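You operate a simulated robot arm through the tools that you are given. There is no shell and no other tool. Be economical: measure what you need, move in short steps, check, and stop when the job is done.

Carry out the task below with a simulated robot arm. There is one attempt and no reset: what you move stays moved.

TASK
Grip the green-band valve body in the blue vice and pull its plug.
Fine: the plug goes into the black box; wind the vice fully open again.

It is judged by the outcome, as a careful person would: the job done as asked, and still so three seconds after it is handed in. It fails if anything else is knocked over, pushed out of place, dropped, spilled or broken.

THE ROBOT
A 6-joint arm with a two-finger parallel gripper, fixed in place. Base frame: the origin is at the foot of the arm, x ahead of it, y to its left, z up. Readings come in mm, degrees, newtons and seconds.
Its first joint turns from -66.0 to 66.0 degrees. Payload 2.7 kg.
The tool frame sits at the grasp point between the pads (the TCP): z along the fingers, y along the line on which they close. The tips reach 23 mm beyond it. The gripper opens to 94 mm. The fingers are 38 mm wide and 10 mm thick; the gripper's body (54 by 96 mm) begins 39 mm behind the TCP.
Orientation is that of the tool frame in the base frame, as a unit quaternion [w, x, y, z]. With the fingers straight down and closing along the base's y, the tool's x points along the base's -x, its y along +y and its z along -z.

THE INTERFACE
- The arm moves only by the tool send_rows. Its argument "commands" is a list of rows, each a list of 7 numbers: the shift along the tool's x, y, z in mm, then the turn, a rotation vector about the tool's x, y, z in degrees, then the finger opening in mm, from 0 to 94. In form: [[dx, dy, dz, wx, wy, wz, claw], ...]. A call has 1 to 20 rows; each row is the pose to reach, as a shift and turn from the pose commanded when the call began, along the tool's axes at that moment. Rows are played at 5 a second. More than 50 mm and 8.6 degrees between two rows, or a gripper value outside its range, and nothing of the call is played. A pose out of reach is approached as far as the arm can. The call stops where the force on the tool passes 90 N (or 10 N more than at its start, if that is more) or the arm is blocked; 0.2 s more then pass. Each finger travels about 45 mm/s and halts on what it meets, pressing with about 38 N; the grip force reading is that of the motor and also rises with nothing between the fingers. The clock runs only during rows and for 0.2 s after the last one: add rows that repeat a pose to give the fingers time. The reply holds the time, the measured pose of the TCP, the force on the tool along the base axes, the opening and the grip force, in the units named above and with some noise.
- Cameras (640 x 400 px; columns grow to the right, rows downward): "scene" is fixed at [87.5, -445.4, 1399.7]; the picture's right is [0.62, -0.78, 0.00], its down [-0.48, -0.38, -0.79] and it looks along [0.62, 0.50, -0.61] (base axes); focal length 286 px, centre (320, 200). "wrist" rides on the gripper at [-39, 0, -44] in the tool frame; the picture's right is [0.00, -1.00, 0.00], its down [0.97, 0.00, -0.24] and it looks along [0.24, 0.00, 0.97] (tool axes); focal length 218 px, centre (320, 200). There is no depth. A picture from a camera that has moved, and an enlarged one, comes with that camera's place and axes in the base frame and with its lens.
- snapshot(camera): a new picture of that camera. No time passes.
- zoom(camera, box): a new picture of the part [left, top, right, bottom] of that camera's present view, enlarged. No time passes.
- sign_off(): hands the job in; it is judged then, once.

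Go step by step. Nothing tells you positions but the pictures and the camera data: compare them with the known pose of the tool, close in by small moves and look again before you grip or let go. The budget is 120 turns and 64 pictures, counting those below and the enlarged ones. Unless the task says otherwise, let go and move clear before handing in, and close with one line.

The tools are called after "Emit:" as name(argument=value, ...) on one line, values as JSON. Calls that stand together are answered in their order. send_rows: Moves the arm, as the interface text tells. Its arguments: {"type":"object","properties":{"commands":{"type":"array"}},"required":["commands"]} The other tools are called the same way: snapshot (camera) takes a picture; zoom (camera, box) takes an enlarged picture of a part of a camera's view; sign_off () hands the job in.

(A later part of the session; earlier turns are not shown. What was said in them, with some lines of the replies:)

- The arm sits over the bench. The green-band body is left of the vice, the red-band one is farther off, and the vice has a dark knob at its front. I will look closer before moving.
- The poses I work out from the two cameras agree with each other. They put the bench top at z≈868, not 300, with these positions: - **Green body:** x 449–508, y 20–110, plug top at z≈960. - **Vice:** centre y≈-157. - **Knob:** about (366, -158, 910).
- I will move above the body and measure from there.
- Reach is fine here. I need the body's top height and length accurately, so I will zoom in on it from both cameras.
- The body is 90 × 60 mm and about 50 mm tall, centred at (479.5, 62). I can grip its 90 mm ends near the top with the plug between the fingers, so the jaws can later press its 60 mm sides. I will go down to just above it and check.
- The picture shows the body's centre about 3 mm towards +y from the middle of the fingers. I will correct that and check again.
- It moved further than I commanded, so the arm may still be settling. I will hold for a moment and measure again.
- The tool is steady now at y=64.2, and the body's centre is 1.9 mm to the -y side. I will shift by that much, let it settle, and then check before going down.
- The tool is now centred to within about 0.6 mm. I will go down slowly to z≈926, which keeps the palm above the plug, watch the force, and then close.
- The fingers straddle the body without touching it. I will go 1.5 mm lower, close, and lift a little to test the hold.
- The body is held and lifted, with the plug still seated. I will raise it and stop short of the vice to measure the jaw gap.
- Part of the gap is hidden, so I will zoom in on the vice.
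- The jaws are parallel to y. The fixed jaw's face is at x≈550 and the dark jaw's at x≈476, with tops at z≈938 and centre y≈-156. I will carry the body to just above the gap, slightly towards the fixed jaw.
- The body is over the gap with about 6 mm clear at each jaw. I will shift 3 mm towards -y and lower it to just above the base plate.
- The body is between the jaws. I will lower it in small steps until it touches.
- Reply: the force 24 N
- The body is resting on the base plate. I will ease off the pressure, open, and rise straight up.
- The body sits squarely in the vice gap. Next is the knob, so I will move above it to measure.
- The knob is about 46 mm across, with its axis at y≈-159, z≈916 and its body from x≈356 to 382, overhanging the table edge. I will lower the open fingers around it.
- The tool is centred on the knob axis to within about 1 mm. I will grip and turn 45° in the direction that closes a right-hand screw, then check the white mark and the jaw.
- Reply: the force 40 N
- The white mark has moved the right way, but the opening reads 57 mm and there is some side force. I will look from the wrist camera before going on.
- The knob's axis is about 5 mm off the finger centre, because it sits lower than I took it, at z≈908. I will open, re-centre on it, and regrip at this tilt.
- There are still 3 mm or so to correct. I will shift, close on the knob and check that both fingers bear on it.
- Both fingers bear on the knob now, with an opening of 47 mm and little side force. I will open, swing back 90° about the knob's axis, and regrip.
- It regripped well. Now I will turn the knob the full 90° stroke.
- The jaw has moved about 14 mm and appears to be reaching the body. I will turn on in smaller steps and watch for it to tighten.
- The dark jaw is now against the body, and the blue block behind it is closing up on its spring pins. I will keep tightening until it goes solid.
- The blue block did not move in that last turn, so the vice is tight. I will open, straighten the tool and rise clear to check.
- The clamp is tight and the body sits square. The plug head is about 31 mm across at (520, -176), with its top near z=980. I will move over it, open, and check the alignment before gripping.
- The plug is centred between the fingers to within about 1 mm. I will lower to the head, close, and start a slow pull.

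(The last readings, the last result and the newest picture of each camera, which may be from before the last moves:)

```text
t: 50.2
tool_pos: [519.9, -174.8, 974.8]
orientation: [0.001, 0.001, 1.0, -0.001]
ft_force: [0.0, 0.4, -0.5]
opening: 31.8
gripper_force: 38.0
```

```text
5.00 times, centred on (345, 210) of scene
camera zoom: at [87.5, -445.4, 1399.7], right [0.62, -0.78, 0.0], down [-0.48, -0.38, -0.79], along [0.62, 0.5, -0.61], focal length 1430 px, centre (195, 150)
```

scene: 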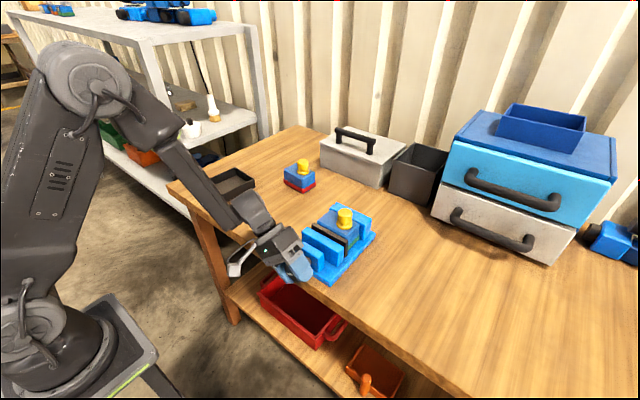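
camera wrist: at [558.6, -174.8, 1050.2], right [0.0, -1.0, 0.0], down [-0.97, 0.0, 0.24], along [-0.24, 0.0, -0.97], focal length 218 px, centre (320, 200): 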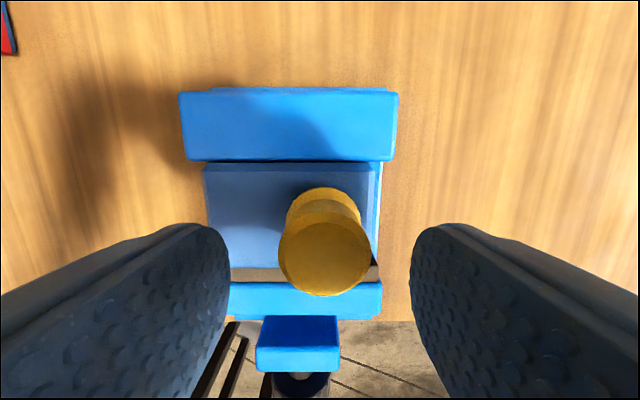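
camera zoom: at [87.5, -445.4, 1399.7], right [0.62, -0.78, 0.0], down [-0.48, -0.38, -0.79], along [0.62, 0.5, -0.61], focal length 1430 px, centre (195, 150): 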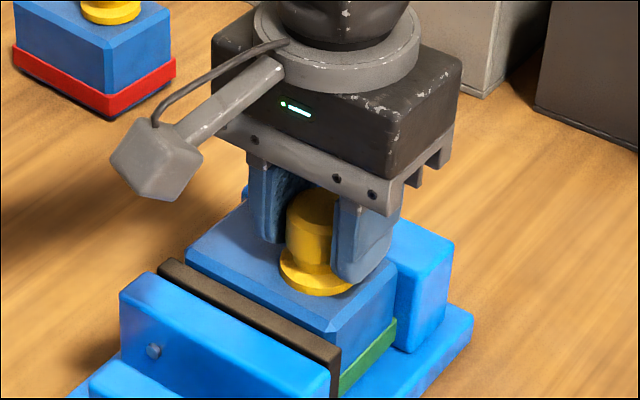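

The head is gripped at 31.8 mm. I will pull straight up slowly.

Emit:
send_rows(commands=[[0, 0, -1, 0, 0, 0, 24], [0, 0, -2, 0, 0, 0, 24], [0, 0, -3.5, 0, 0, 0, 24], [0, 0, -5, 0, 0, 0, 24], [0, 0, -7, 0, 0, 0, 24], [0, 0, -10, 0, 0, 0, 24], [0, 0, -13, 0, 0, 0, 24], [0, 0, -16, 0, 0, 0, 24], [0, 0, -16, 0, 0, 0, 24]])

Emit:
zoom(camera="scene", box=[300, 170, 390, 250])

```text
t: 52.2
tool_pos: [521.4, -175.2, 991.2]
orientation: [0.0, 0.0, 1.0, -0.001]
ft_force: [-0.4, 0.7, 0.5]
opening: 32.0
gripper_force: 37.9
```

```text
5.00 times, centred on (345, 210) of scene
camera zoom: at [87.5, -445.4, 1399.7], right [0.62, -0.78, 0.0], down [-0.48, -0.38, -0.79], along [0.62, 0.5, -0.61], focal length 1430 px, centre (195, 150)
```

zoom: 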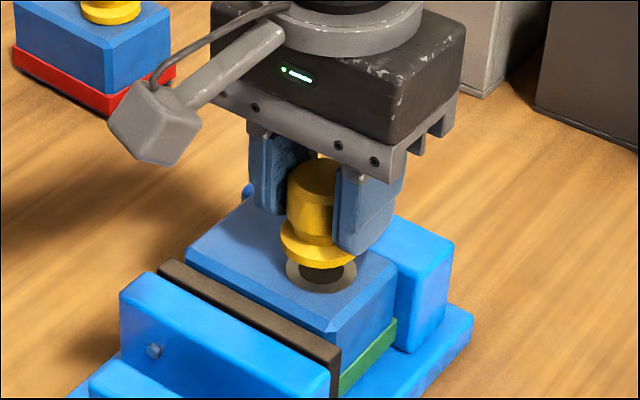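

The plug is lifting out. I will raise it clear and compare the two dark containers to see which is the black box.

Emit:
send_rows(commands=[[0, 0, -10, 0, 0, 0, 24], [0, 0, -22, 0, 0, 0, 24], [0, 0, -40, 0, 0, 0, 24], [0, 0, -65, 0, 0, 0, 24], [0, 0, -90, 0, 0, 0, 24], [0, 0, -110, 0, 0, 0, 24], [0, 0, -110, 0, 0, 0, 24]])

Emit:
snapshot(camera="scene")

Emit:
zoom(camera="scene", box=[180, 120, 460, 280])

```text
t: 53.8
tool_pos: [520.4, -173.1, 1100.4]
orientation: [-0.001, 0.0, 1.0, -0.001]
ft_force: [-0.1, 0.2, 0.8]
opening: 32.1
gripper_force: 38.2
```

```text
21 pictures are left
```

scene: 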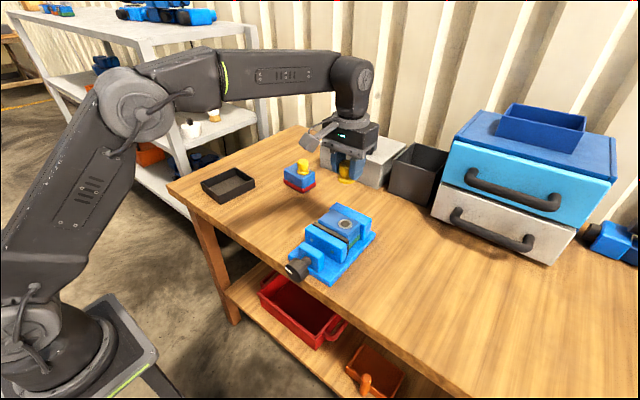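

```text
2.29 times, centred on (320, 200) of scene
camera zoom: at [87.5, -445.4, 1399.7], right [0.62, -0.78, 0.0], down [-0.48, -0.38, -0.79], along [0.62, 0.5, -0.61], focal length 654 px, centre (320, 200)
```

zoom: 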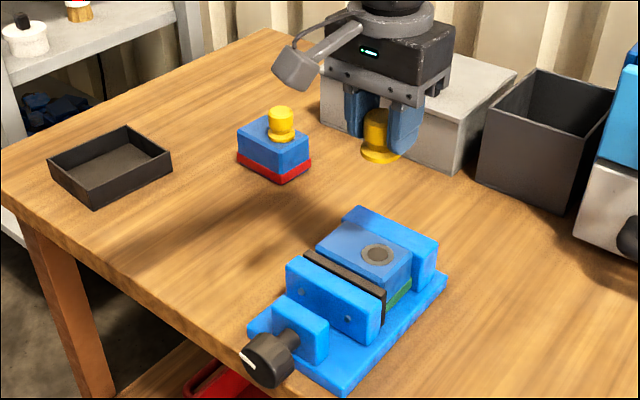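

The plug is out. The shallow tray on the left is the blacker container, the other being a grey bin, so I take the tray near (502, 264) as the black box. I will carry the plug there at height.

Emit:
send_rows(commands=[[0, 30, 0, 0, 0, 0, 24], [2, 65, 0, 0, 0, 0, 24], [4, 105, 0, 0, 0, 0, 24], [6, 145, 0, 0, 0, 0, 24], [8, 185, 0, 0, 0, 0, 24], [10, 225, 0, 0, 0, 0, 24], [12, 265, 0, 0, 0, 0, 24], [14, 305, 0, 0, 0, 0, 24], [16, 345, 0, 0, 0, 0, 24], [18, 385, 0, 0, 0, 0, 24], [18, 415, 0, 0, 0, 0, 24], [18, 437, 0, 0, 0, 0, 24], [18, 437, 0, 0, 0, 0, 24], [18, 437, 0, 0, 0, 0, 24]])

Emit:
snapshot(camera="wrist")

Emit:
snapshot(camera="scene")

```text
t: 56.8
tool_pos: [502.5, 262.0, 1101.2]
orientation: [0.0, 0.001, 1.0, -0.001]
ft_force: [0.5, 0.1, 0.4]
opening: 31.8
gripper_force: 38.0
```

```text
19 pictures are left
camera wrist: at [541.5, 261.9, 1145.6], right [0.0, -1.0, 0.0], down [-0.97, 0.0, 0.24], along [-0.24, 0.0, -0.97], focal length 218 px, centre (320, 200)
```

wrist: 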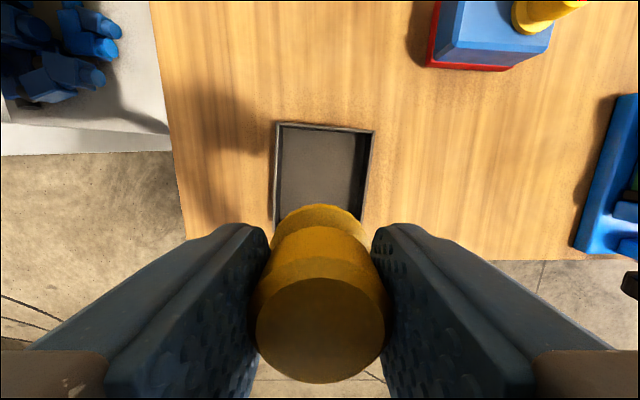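

```text
18 pictures are left
```

scene: 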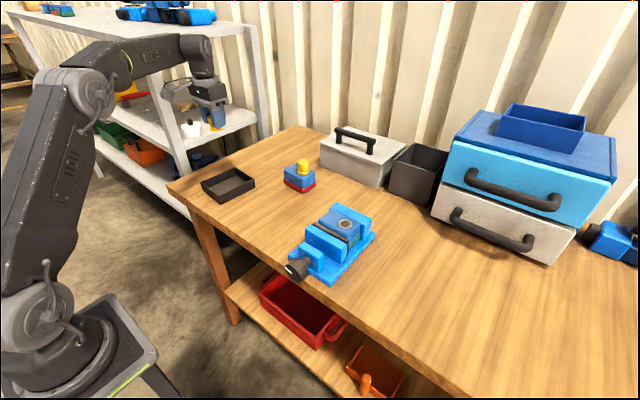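

The tray spans roughly x 450–566 and y 206–312. I will centre on it and go down.

Emit:
send_rows(commands=[[-5, -3, 30, 0, 0, 0, 24], [-5, -3, 65, 0, 0, 0, 24], [-5, -3, 100, 0, 0, 0, 24], [-5, -3, 130, 0, 0, 0, 24], [-5, -3, 155, 0, 0, 0, 24], [-5, -3, 172, 0, 0, 0, 24], [-5, -3, 180, 0, 0, 0, 24], [-5, -3, 180, 0, 0, 0, 24]])

Emit:
zoom(camera="scene", box=[180, 120, 290, 220])

```text
t: 58.6
tool_pos: [508.3, 256.6, 918.8]
orientation: [-0.001, 0.0, 1.0, 0.0]
ft_force: [-0.2, -0.3, -0.2]
opening: 32.1
gripper_force: 38.0
```

```text
4.00 times, centred on (235, 170) of scene
camera zoom: at [87.5, -445.4, 1399.7], right [0.62, -0.78, 0.0], down [-0.48, -0.38, -0.79], along [0.62, 0.5, -0.61], focal length 1144 px, centre (660, 320)
```

zoom: 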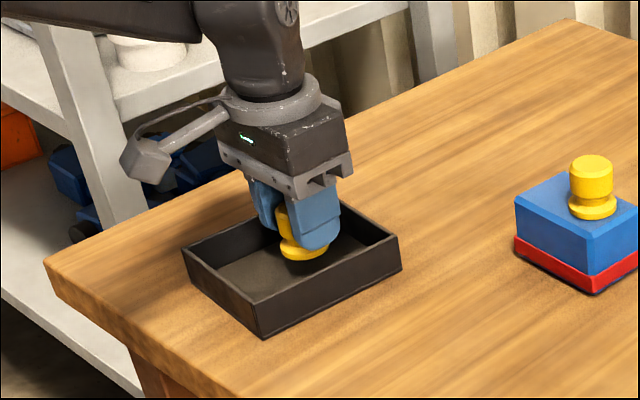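

It is well inside the tray. I will go on down in small steps until it touches.

Emit:
send_rows(commands=[[0, 0, 2, 0, 0, 0, 24], [0, 0, 4, 0, 0, 0, 24], [0, 0, 6, 0, 0, 0, 24], [0, 0, 7.5, 0, 0, 0, 24], [0, 0, 7.5, 0, 0, 0, 24]])

```text
t: 59.8
tool_pos: [507.3, 259.1, 911.1]
orientation: [0.0, -0.001, 1.0, -0.001]
ft_force: [-0.4, 0.1, -0.2]
opening: 32.2
gripper_force: 37.5
```

Emit:
send_rows(commands=[[0, 0, 1, 0, 0, 0, 24], [0, 0, 2, 0, 0, 0, 24], [0, 0, 3, 0, 0, 0, 24], [0, 0, 3, 0, 0, 0, 24]])

```text
t: 60.8
tool_pos: [508.1, 258.5, 909.3]
orientation: [0.0, 0.001, 1.0, -0.001]
ft_force: [-0.1, -0.6, -0.1]
opening: 32.2
gripper_force: 37.8
```

Emit:
send_rows(commands=[[0, 0, 1, 0, 0, 0, 24], [0, 0, 2, 0, 0, 0, 24], [0, 0, 2, 0, 0, 0, 24]])

```text
t: 61.6
tool_pos: [508.7, 258.5, 907.4]
orientation: [-0.001, 0.0, 1.0, 0.0]
ft_force: [-0.3, 0.1, -0.2]
opening: 31.8
gripper_force: 38.3
```

Emit:
send_rows(commands=[[0, 0, 1, 0, 0, 0, 24], [0, 0, 2, 0, 0, 0, 24], [0, 0, 2, 0, 0, 0, 24]])

Emit:
zoom(camera="scene", box=[200, 150, 280, 210])

```text
t: 62.4
tool_pos: [507.8, 257.4, 903.8]
orientation: [0.0, 0.0, 1.0, -0.002]
ft_force: [-0.2, 0.3, -0.8]
opening: 32.0
gripper_force: 37.8
```

```text
6.67 times, centred on (240, 180) of scene
camera zoom: at [87.5, -445.4, 1399.7], right [0.62, -0.78, 0.0], down [-0.48, -0.38, -0.79], along [0.62, 0.5, -0.61], focal length 1907 px, centre (853, 333)
```

zoom: 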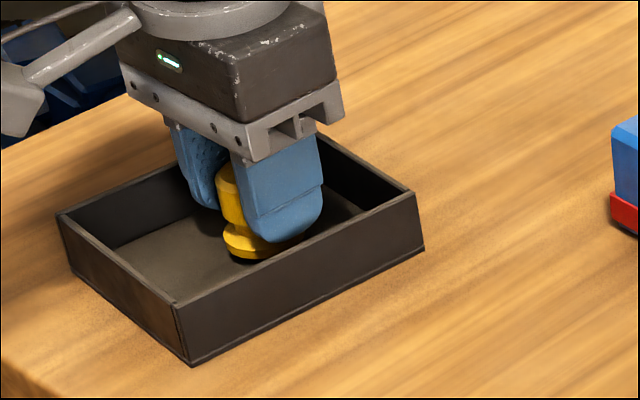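

Emit:
send_rows(commands=[[0, 0, 0.7, 0, 0, 0, 24], [0, 0, 1.4, 0, 0, 0, 24], [0, 0, 1.4, 0, 0, 0, 24]])

```text
t: 63.2
tool_pos: [507.9, 258.0, 901.9]
orientation: [0.0, 0.0, 1.0, -0.001]
ft_force: [-0.4, 0.3, -0.8]
opening: 32.2
gripper_force: 37.9
```

Emit:
send_rows(commands=[[0, 0, 0.7, 0, 0, 0, 24], [0, 0, 1.4, 0, 0, 0, 24], [0, 0, 1.4, 0, 0, 0, 24]])

```text
t: 64.0
tool_pos: [508.1, 256.2, 901.7]
orientation: [-0.001, 0.001, 1.0, -0.001]
ft_force: [0.8, 0.5, -0.3]
opening: 31.8
gripper_force: 38.1
```

Emit:
send_rows(commands=[[0, 0, 0.7, 0, 0, 0, 24], [0, 0, 1.5, 0, 0, 0, 24], [0, 0, 1.5, 0, 0, 0, 24]])

Emit:
zoom(camera="scene", box=[210, 160, 270, 205])

```text
t: 64.8
tool_pos: [509.9, 259.0, 899.0]
orientation: [0.0, 0.0, 1.0, 0.0]
ft_force: [0.6, -0.6, 0.5]
opening: 32.1
gripper_force: 37.7
```

```text
8.89 times, centred on (240, 182) of scene
camera zoom: at [87.5, -445.4, 1399.7], right [0.62, -0.78, 0.0], down [-0.48, -0.38, -0.79], along [0.62, 0.5, -0.61], focal length 2543 px, centre (1031, 356)
```

zoom: 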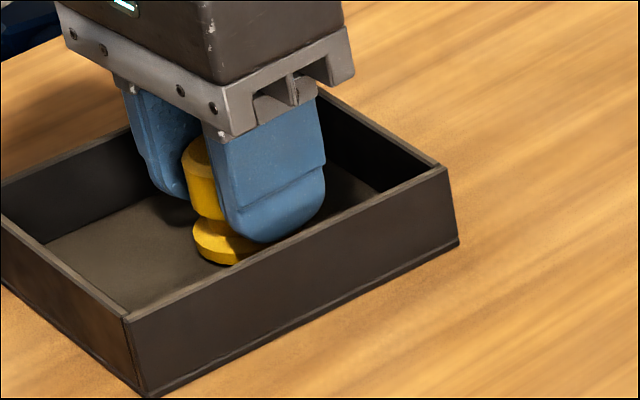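

It is within a millimetre or two of the floor. I will take one more small step.

Emit:
send_rows(commands=[[0, 0, 0.7, 0, 0, 0, 24], [0, 0, 1.4, 0, 0, 0, 24], [0, 0, 1.4, 0, 0, 0, 24]])

```text
t: 65.6
tool_pos: [509.8, 257.7, 897.7]
orientation: [0.0, 0.0, 1.0, -0.001]
ft_force: [-0.4, -0.2, 0.1]
opening: 31.8
gripper_force: 38.7
```

Emit:
send_rows(commands=[[0, 0, 0.7, 0, 0, 0, 24], [0, 0, 1.4, 0, 0, 0, 24], [0, 0, 1.4, 0, 0, 0, 24]])

```text
t: 66.4
tool_pos: [509.3, 258.9, 898.1]
orientation: [0.002, 0.0, 1.0, -0.001]
ft_force: [0.3, -0.7, 6.7]
opening: 31.9
gripper_force: 37.5
```

The reading is 6.7 N, so the plug is standing on the tray floor. I will open gently and rise straight up.

Emit:
send_rows(commands=[[0, 0, -0.3, 0, 0, 0, 36], [0, 0, -0.3, 0, 0, 0, 46], [0, 0, -0.3, 0, 0, 0, 52], [0, 0, -0.3, 0, 0, 0, 52], [0, 0, -15, 0, 0, 0, 52], [0, 0, -40, 0, 0, 0, 52], [0, 0, -80, 0, 0, 0, 52], [0, 0, -125, 0, 0, 0, 52], [0, 0, -170, 0, 0, 0, 52], [0, 0, -200, 0, 0, 0, 66], [0, 0, -200, 0, 0, 0, 66]])

Emit:
snapshot(camera="wrist")

```text
t: 68.8
tool_pos: [507.3, 254.5, 1095.4]
orientation: [0.0, 0.0, 1.0, -0.001]
ft_force: [-0.5, -0.3, 0.2]
opening: 66.1
gripper_force: 0.1
```

```text
14 pictures are left
camera wrist: at [546.1, 255.7, 1141.5], right [0.0, -1.0, 0.0], down [-0.97, 0.0, 0.24], along [-0.24, 0.0, -0.97], focal length 218 px, centre (320, 200)
```

wrist: 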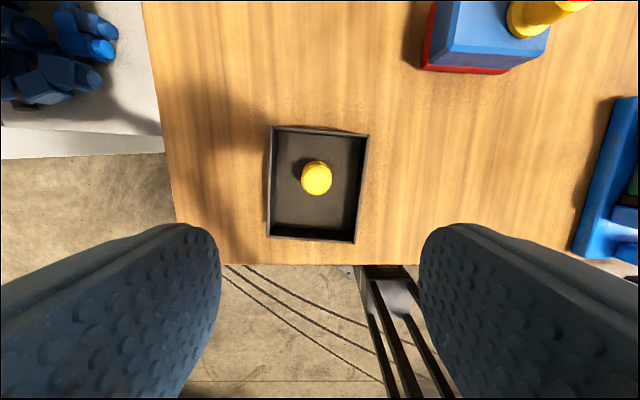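

The plug stands upright in the tray. Now I will return above the vice knob.

Emit:
send_rows(commands=[[12, -30, 0, 0, 0, 0, 75], [25, -70, 0, 0, 0, 0, 80], [38, -110, 0, 0, 0, 0, 80], [51, -150, 0, 0, 0, 0, 80], [64, -190, 0, 0, 0, 0, 80], [77, -230, 0, 0, 0, 0, 80], [90, -270, 0, 0, 0, 0, 80], [103, -310, 0, 0, 0, 0, 80], [116, -350, 0, 0, 0, 0, 80], [130, -385, 0, 0, 0, 0, 80], [147, -412, 0, 0, 0, 0, 80], [147, -416, 30, 0, 0, 0, 80], [147, -416, 65, 0, 0, 0, 80], [147, -416, 65, 0, 0, 0, 80], [147, -416, 65, 0, 0, 0, 80]])

```text
t: 72.0
tool_pos: [359.4, -158.8, 1033.4]
orientation: [0.0, 0.0, 1.0, -0.001]
ft_force: [-0.3, 0.5, -0.4]
opening: 79.8
gripper_force: 0.1
```

The tool is on target above the knob. I will lower it around the knob, tilt to +45° while open, and grip.

Emit:
send_rows(commands=[[0, -1.2, 40, 0, 0, 0, 80], [0, -1.2, 80, 0, 0, 0, 80], [0, -1.2, 105, 0, 0, 0, 80], [0, -1.2, 118, 0, 0, 0, 80], [0, -1.2, 127, 0, 0, 0, 80], [0, -1.2, 127, 0, 0, 0, 80], [0, -1.2, 127, 0, 0, 0, 80]])

Emit:
send_rows(commands=[[0, 0, 0, 0, 0, 0, 66], [0, 0, 0, -8, 0, 0, 66], [0, 0, 0, -16, 0, 0, 66], [0, 0, 0, -24, 0, 0, 66], [0, 0, 0, -32, 0, 0, 66], [0, 0, 0, -40, 0, 0, 66], [0, 0, 0, -45, 0, 0, 66], [0, 0, 0, -45, 0, 0, 66], [0, 0, 0, -45, 0, 0, 52], [0, 0, 0, -45, 0, 0, 42], [0, 0, 0, -45, 0, 0, 40], [0, 0, 0, -45, 0, 0, 40]])

```text
t: 73.6
tool_pos: [359.4, -160.6, 907.8]
orientation: [0.0, 0.001, 1.0, -0.001]
ft_force: [-0.4, -1.2, -0.2]
opening: 80.2
gripper_force: 0.0
```

```text
t: 76.2
tool_pos: [361.2, -161.2, 906.7]
orientation: [0.0, 0.001, 0.925, 0.381]
ft_force: [3.4, -11.3, -19.2]
opening: 47.5
gripper_force: 44.9
```

The grip is good. I will unwind 90°, then release, swing back and regrip.

Emit:
send_rows(commands=[[0, -1, 0.7, 5, 0, 0, 40], [0, -1, 0.7, 13, 0, 0, 40], [0, -1, 0.7, 21, 0, 0, 40], [0, -1, 0.7, 29, 0, 0, 40], [0, -1, 0.7, 37, 0, 0, 40], [0, -1, 0.7, 45, 0, 0, 40], [0, -1, 0.7, 53, 0, 0, 40], [0, -1, 0.7, 61, 0, 0, 40], [0, -1, 0.7, 69, 0, 0, 40], [0, -1, 0.7, 77, 0, 0, 40], [0, -1, 0.7, 85, 0, 0, 40], [0, -1, 0.7, 90, 0, 0, 40], [0, -1, 0.7, 90, 0, 0, 40]])

Emit:
zoom(camera="scene", box=[270, 195, 390, 295])

```text
t: 79.0
tool_pos: [361.8, -159.6, 907.0]
orientation: [0.001, 0.001, 0.922, -0.387]
ft_force: [4.9, -23.2, 25.2]
opening: 47.4
gripper_force: 45.3
```

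```text
4.00 times, centred on (330, 245) of scene
camera zoom: at [87.3, -445.9, 1399.6], right [0.62, -0.78, 0.0], down [-0.48, -0.38, -0.79], along [0.62, 0.5, -0.61], focal length 1144 px, centre (280, 20)
```

zoom: 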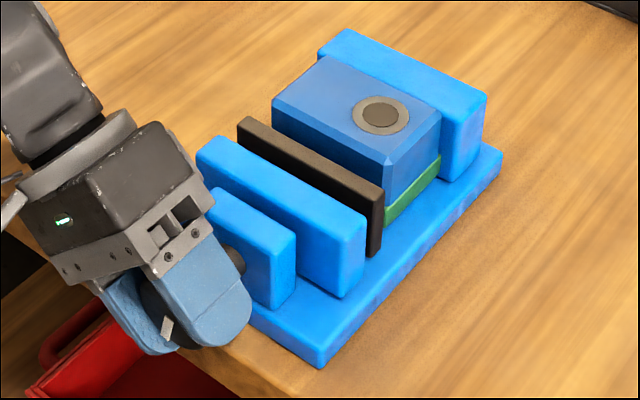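

The vice is almost back to its first position. I will release, swing back 60°, regrip and turn on to the end stop.

Emit:
send_rows(commands=[[0, 0, 0, 0, 0, 0, 60], [0, -0.5, 0, 0, 0, 0, 66], [0, -0.5, -0.5, -8, 0, 0, 66], [0, -0.5, -0.5, -16, 0, 0, 66], [0, -0.5, -0.5, -24, 0, 0, 66], [0, -0.5, -0.5, -32, 0, 0, 66], [0, -0.5, -0.5, -40, 0, 0, 66], [0, -0.5, -0.5, -45, 0, 0, 66], [0, -0.5, -0.5, -45, 0, 0, 66], [0, -0.5, -0.5, -45, 0, 0, 52], [0, -0.5, -0.5, -45, 0, 0, 42], [0, -0.5, -0.5, -45, 0, 0, 40], [0, -0.5, -0.5, -45, 0, 0, 40]])

Emit:
send_rows(commands=[[0, 0, 0, 6, 0, 0, 40], [0, 0, 0, 12, 0, 0, 40], [0, 0, 0, 18, 0, 0, 40], [0, 0, 0, 24, 0, 0, 40], [0, 0, 0, 30, 0, 0, 40], [0, 0, 0, 36, 0, 0, 40], [0, 0, 0, 42, 0, 0, 40], [0, 0, 0, 45, 0, 0, 40], [0, 0, 0, 45, 0, 0, 40]])

Emit:
zoom(camera="scene", box=[270, 195, 390, 295])

```text
t: 81.8
tool_pos: [361.1, -159.9, 905.3]
orientation: [0.001, 0.001, 1.0, -0.001]
ft_force: [-0.5, -12.5, -3.3]
opening: 47.4
gripper_force: 44.6
```

```text
t: 83.8
tool_pos: [359.9, -160.5, 905.3]
orientation: [0.0, 0.0, 0.923, -0.384]
ft_force: [-3.6, -16.9, 4.7]
opening: 47.6
gripper_force: 45.5
```

```text
4.00 times, centred on (330, 245) of scene
camera zoom: at [87.3, -445.8, 1399.6], right [0.62, -0.78, 0.0], down [-0.48, -0.38, -0.79], along [0.62, 0.5, -0.61], focal length 1144 px, centre (280, 20)
```

zoom: 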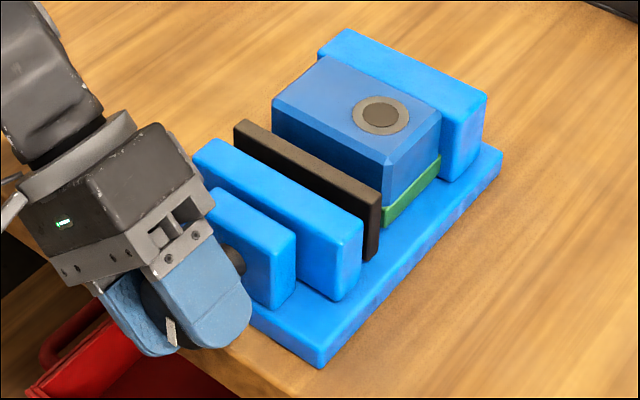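

It moved only slightly and now matches the starting picture, so it appears to be at the stop. I will do one more stroke to confirm.

Emit:
send_rows(commands=[[0, 0, 0, 0, 0, 0, 60], [0, 0, 0, 0, 0, 0, 66], [0, 0, 0, -8, 0, 0, 66], [0, 0, 0, -16, 0, 0, 66], [0, 0, 0, -24, 0, 0, 66], [0, 0, 0, -32, 0, 0, 66], [0, 0, 0, -40, 0, 0, 66], [0, 0, 0, -45, 0, 0, 66], [0, 0, 0, -45, 0, 0, 66], [0, 0, 0, -45, 0, 0, 52], [0, 0, 0, -45, 0, 0, 42], [0, 0, 0, -45, 0, 0, 40], [0, 0, 0, -45, 0, 0, 40]])

Emit:
send_rows(commands=[[0, 0, 0, 6, 0, 0, 40], [0, 0, 0, 12, 0, 0, 40], [0, 0, 0, 18, 0, 0, 40], [0, 0, 0, 24, 0, 0, 40], [0, 0, 0, 30, 0, 0, 40], [0, 0, 0, 36, 0, 0, 40], [0, 0, 0, 42, 0, 0, 40], [0, 0, 0, 45, 0, 0, 40], [0, 0, 0, 45, 0, 0, 40]])

Emit:
zoom(camera="scene", box=[270, 195, 390, 295])

```text
t: 86.6
tool_pos: [362.7, -159.3, 905.8]
orientation: [0.0, 0.0, 1.0, -0.001]
ft_force: [0.8, 5.0, 0.4]
opening: 47.8
gripper_force: 45.1
```

```text
t: 88.6
tool_pos: [360.9, -159.1, 906.2]
orientation: [-0.001, 0.0, 0.923, -0.384]
ft_force: [-1.0, -17.5, 6.0]
opening: 47.7
gripper_force: 43.1
```

```text
4.00 times, centred on (330, 245) of scene
camera zoom: at [87.3, -445.8, 1399.6], right [0.62, -0.78, 0.0], down [-0.48, -0.38, -0.79], along [0.62, 0.5, -0.61], focal length 1144 px, centre (280, 20)
```

zoom: 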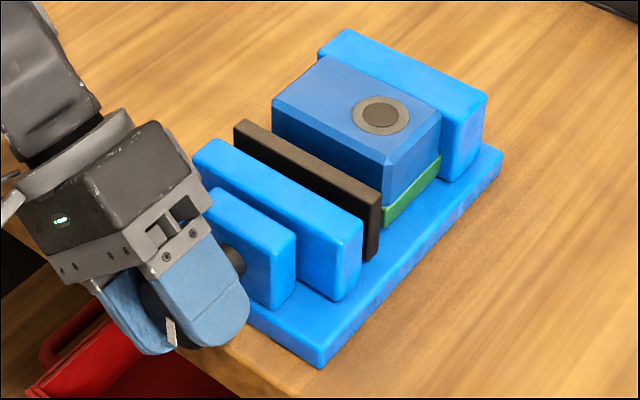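

Nothing moved, neither the jaw nor the mark, so the vice is at its fully open stop. I will release, straighten the tool and rise clear.

Emit:
send_rows(commands=[[0, 0, 0, 0, 0, 0, 60], [0, 0, 0, 0, 0, 0, 72], [0, 0, 0, -8, 0, 0, 80], [0, 0, 0, -16, 0, 0, 80], [0, 0, 0, -24, 0, 0, 80], [0, 0, 0, -32, 0, 0, 80], [0, 0, 0, -40, 0, 0, 80], [0, 0, 0, -45, 0, 0, 80], [0, 0, 0, -45, 0, 0, 80]])

Emit:
send_rows(commands=[[0, 0, -30, 0, 0, 0, 80], [0, 0, -70, 0, 0, 0, 80], [0, 0, -115, 0, 0, 0, 80], [0, 0, -160, 0, 0, 0, 80], [0, 0, -205, 0, 0, 0, 80], [0, 0, -240, 0, 0, 0, 80], [0, 0, -240, 0, 0, 0, 80]])

Emit:
snapshot(camera="scene")

Emit:
zoom(camera="scene", box=[190, 140, 390, 290])

```text
t: 90.6
tool_pos: [360.8, -159.1, 906.0]
orientation: [0.0, 0.0, 1.0, 0.0]
ft_force: [1.2, 0.0, -0.9]
opening: 79.8
gripper_force: 0.0
```

```text
t: 92.2
tool_pos: [362.5, -159.4, 1143.4]
orientation: [0.0, 0.0, 1.0, -0.001]
ft_force: [-0.2, -0.1, -0.1]
opening: 80.0
gripper_force: 0.0
```

```text
10 pictures are left
```

scene: 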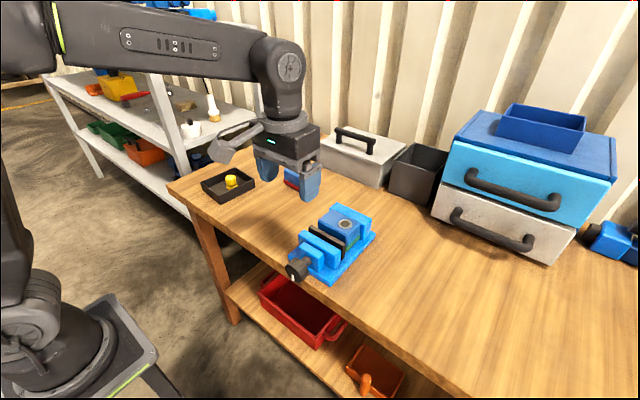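

```text
2.67 times, centred on (290, 215) of scene
camera zoom: at [87.5, -445.4, 1399.7], right [0.62, -0.78, 0.0], down [-0.48, -0.38, -0.79], along [0.62, 0.5, -0.61], focal length 763 px, centre (400, 160)
```

zoom: 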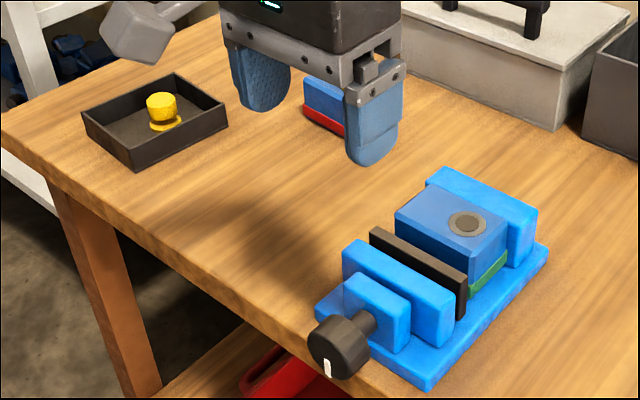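

The plug stands in the black tray, and the jaw and knob mark are back where they began. The body rests in the open vice, nothing else has moved, and the arm is clear, so I am handing in.

Emit:
sign_off()

```text
The job is handed in.
```

I clamped the green-band valve body in the blue vice, pulled its plug and stood it in the black tray, then wound the vice back to its fully open stop; the body is still resting in the vice.
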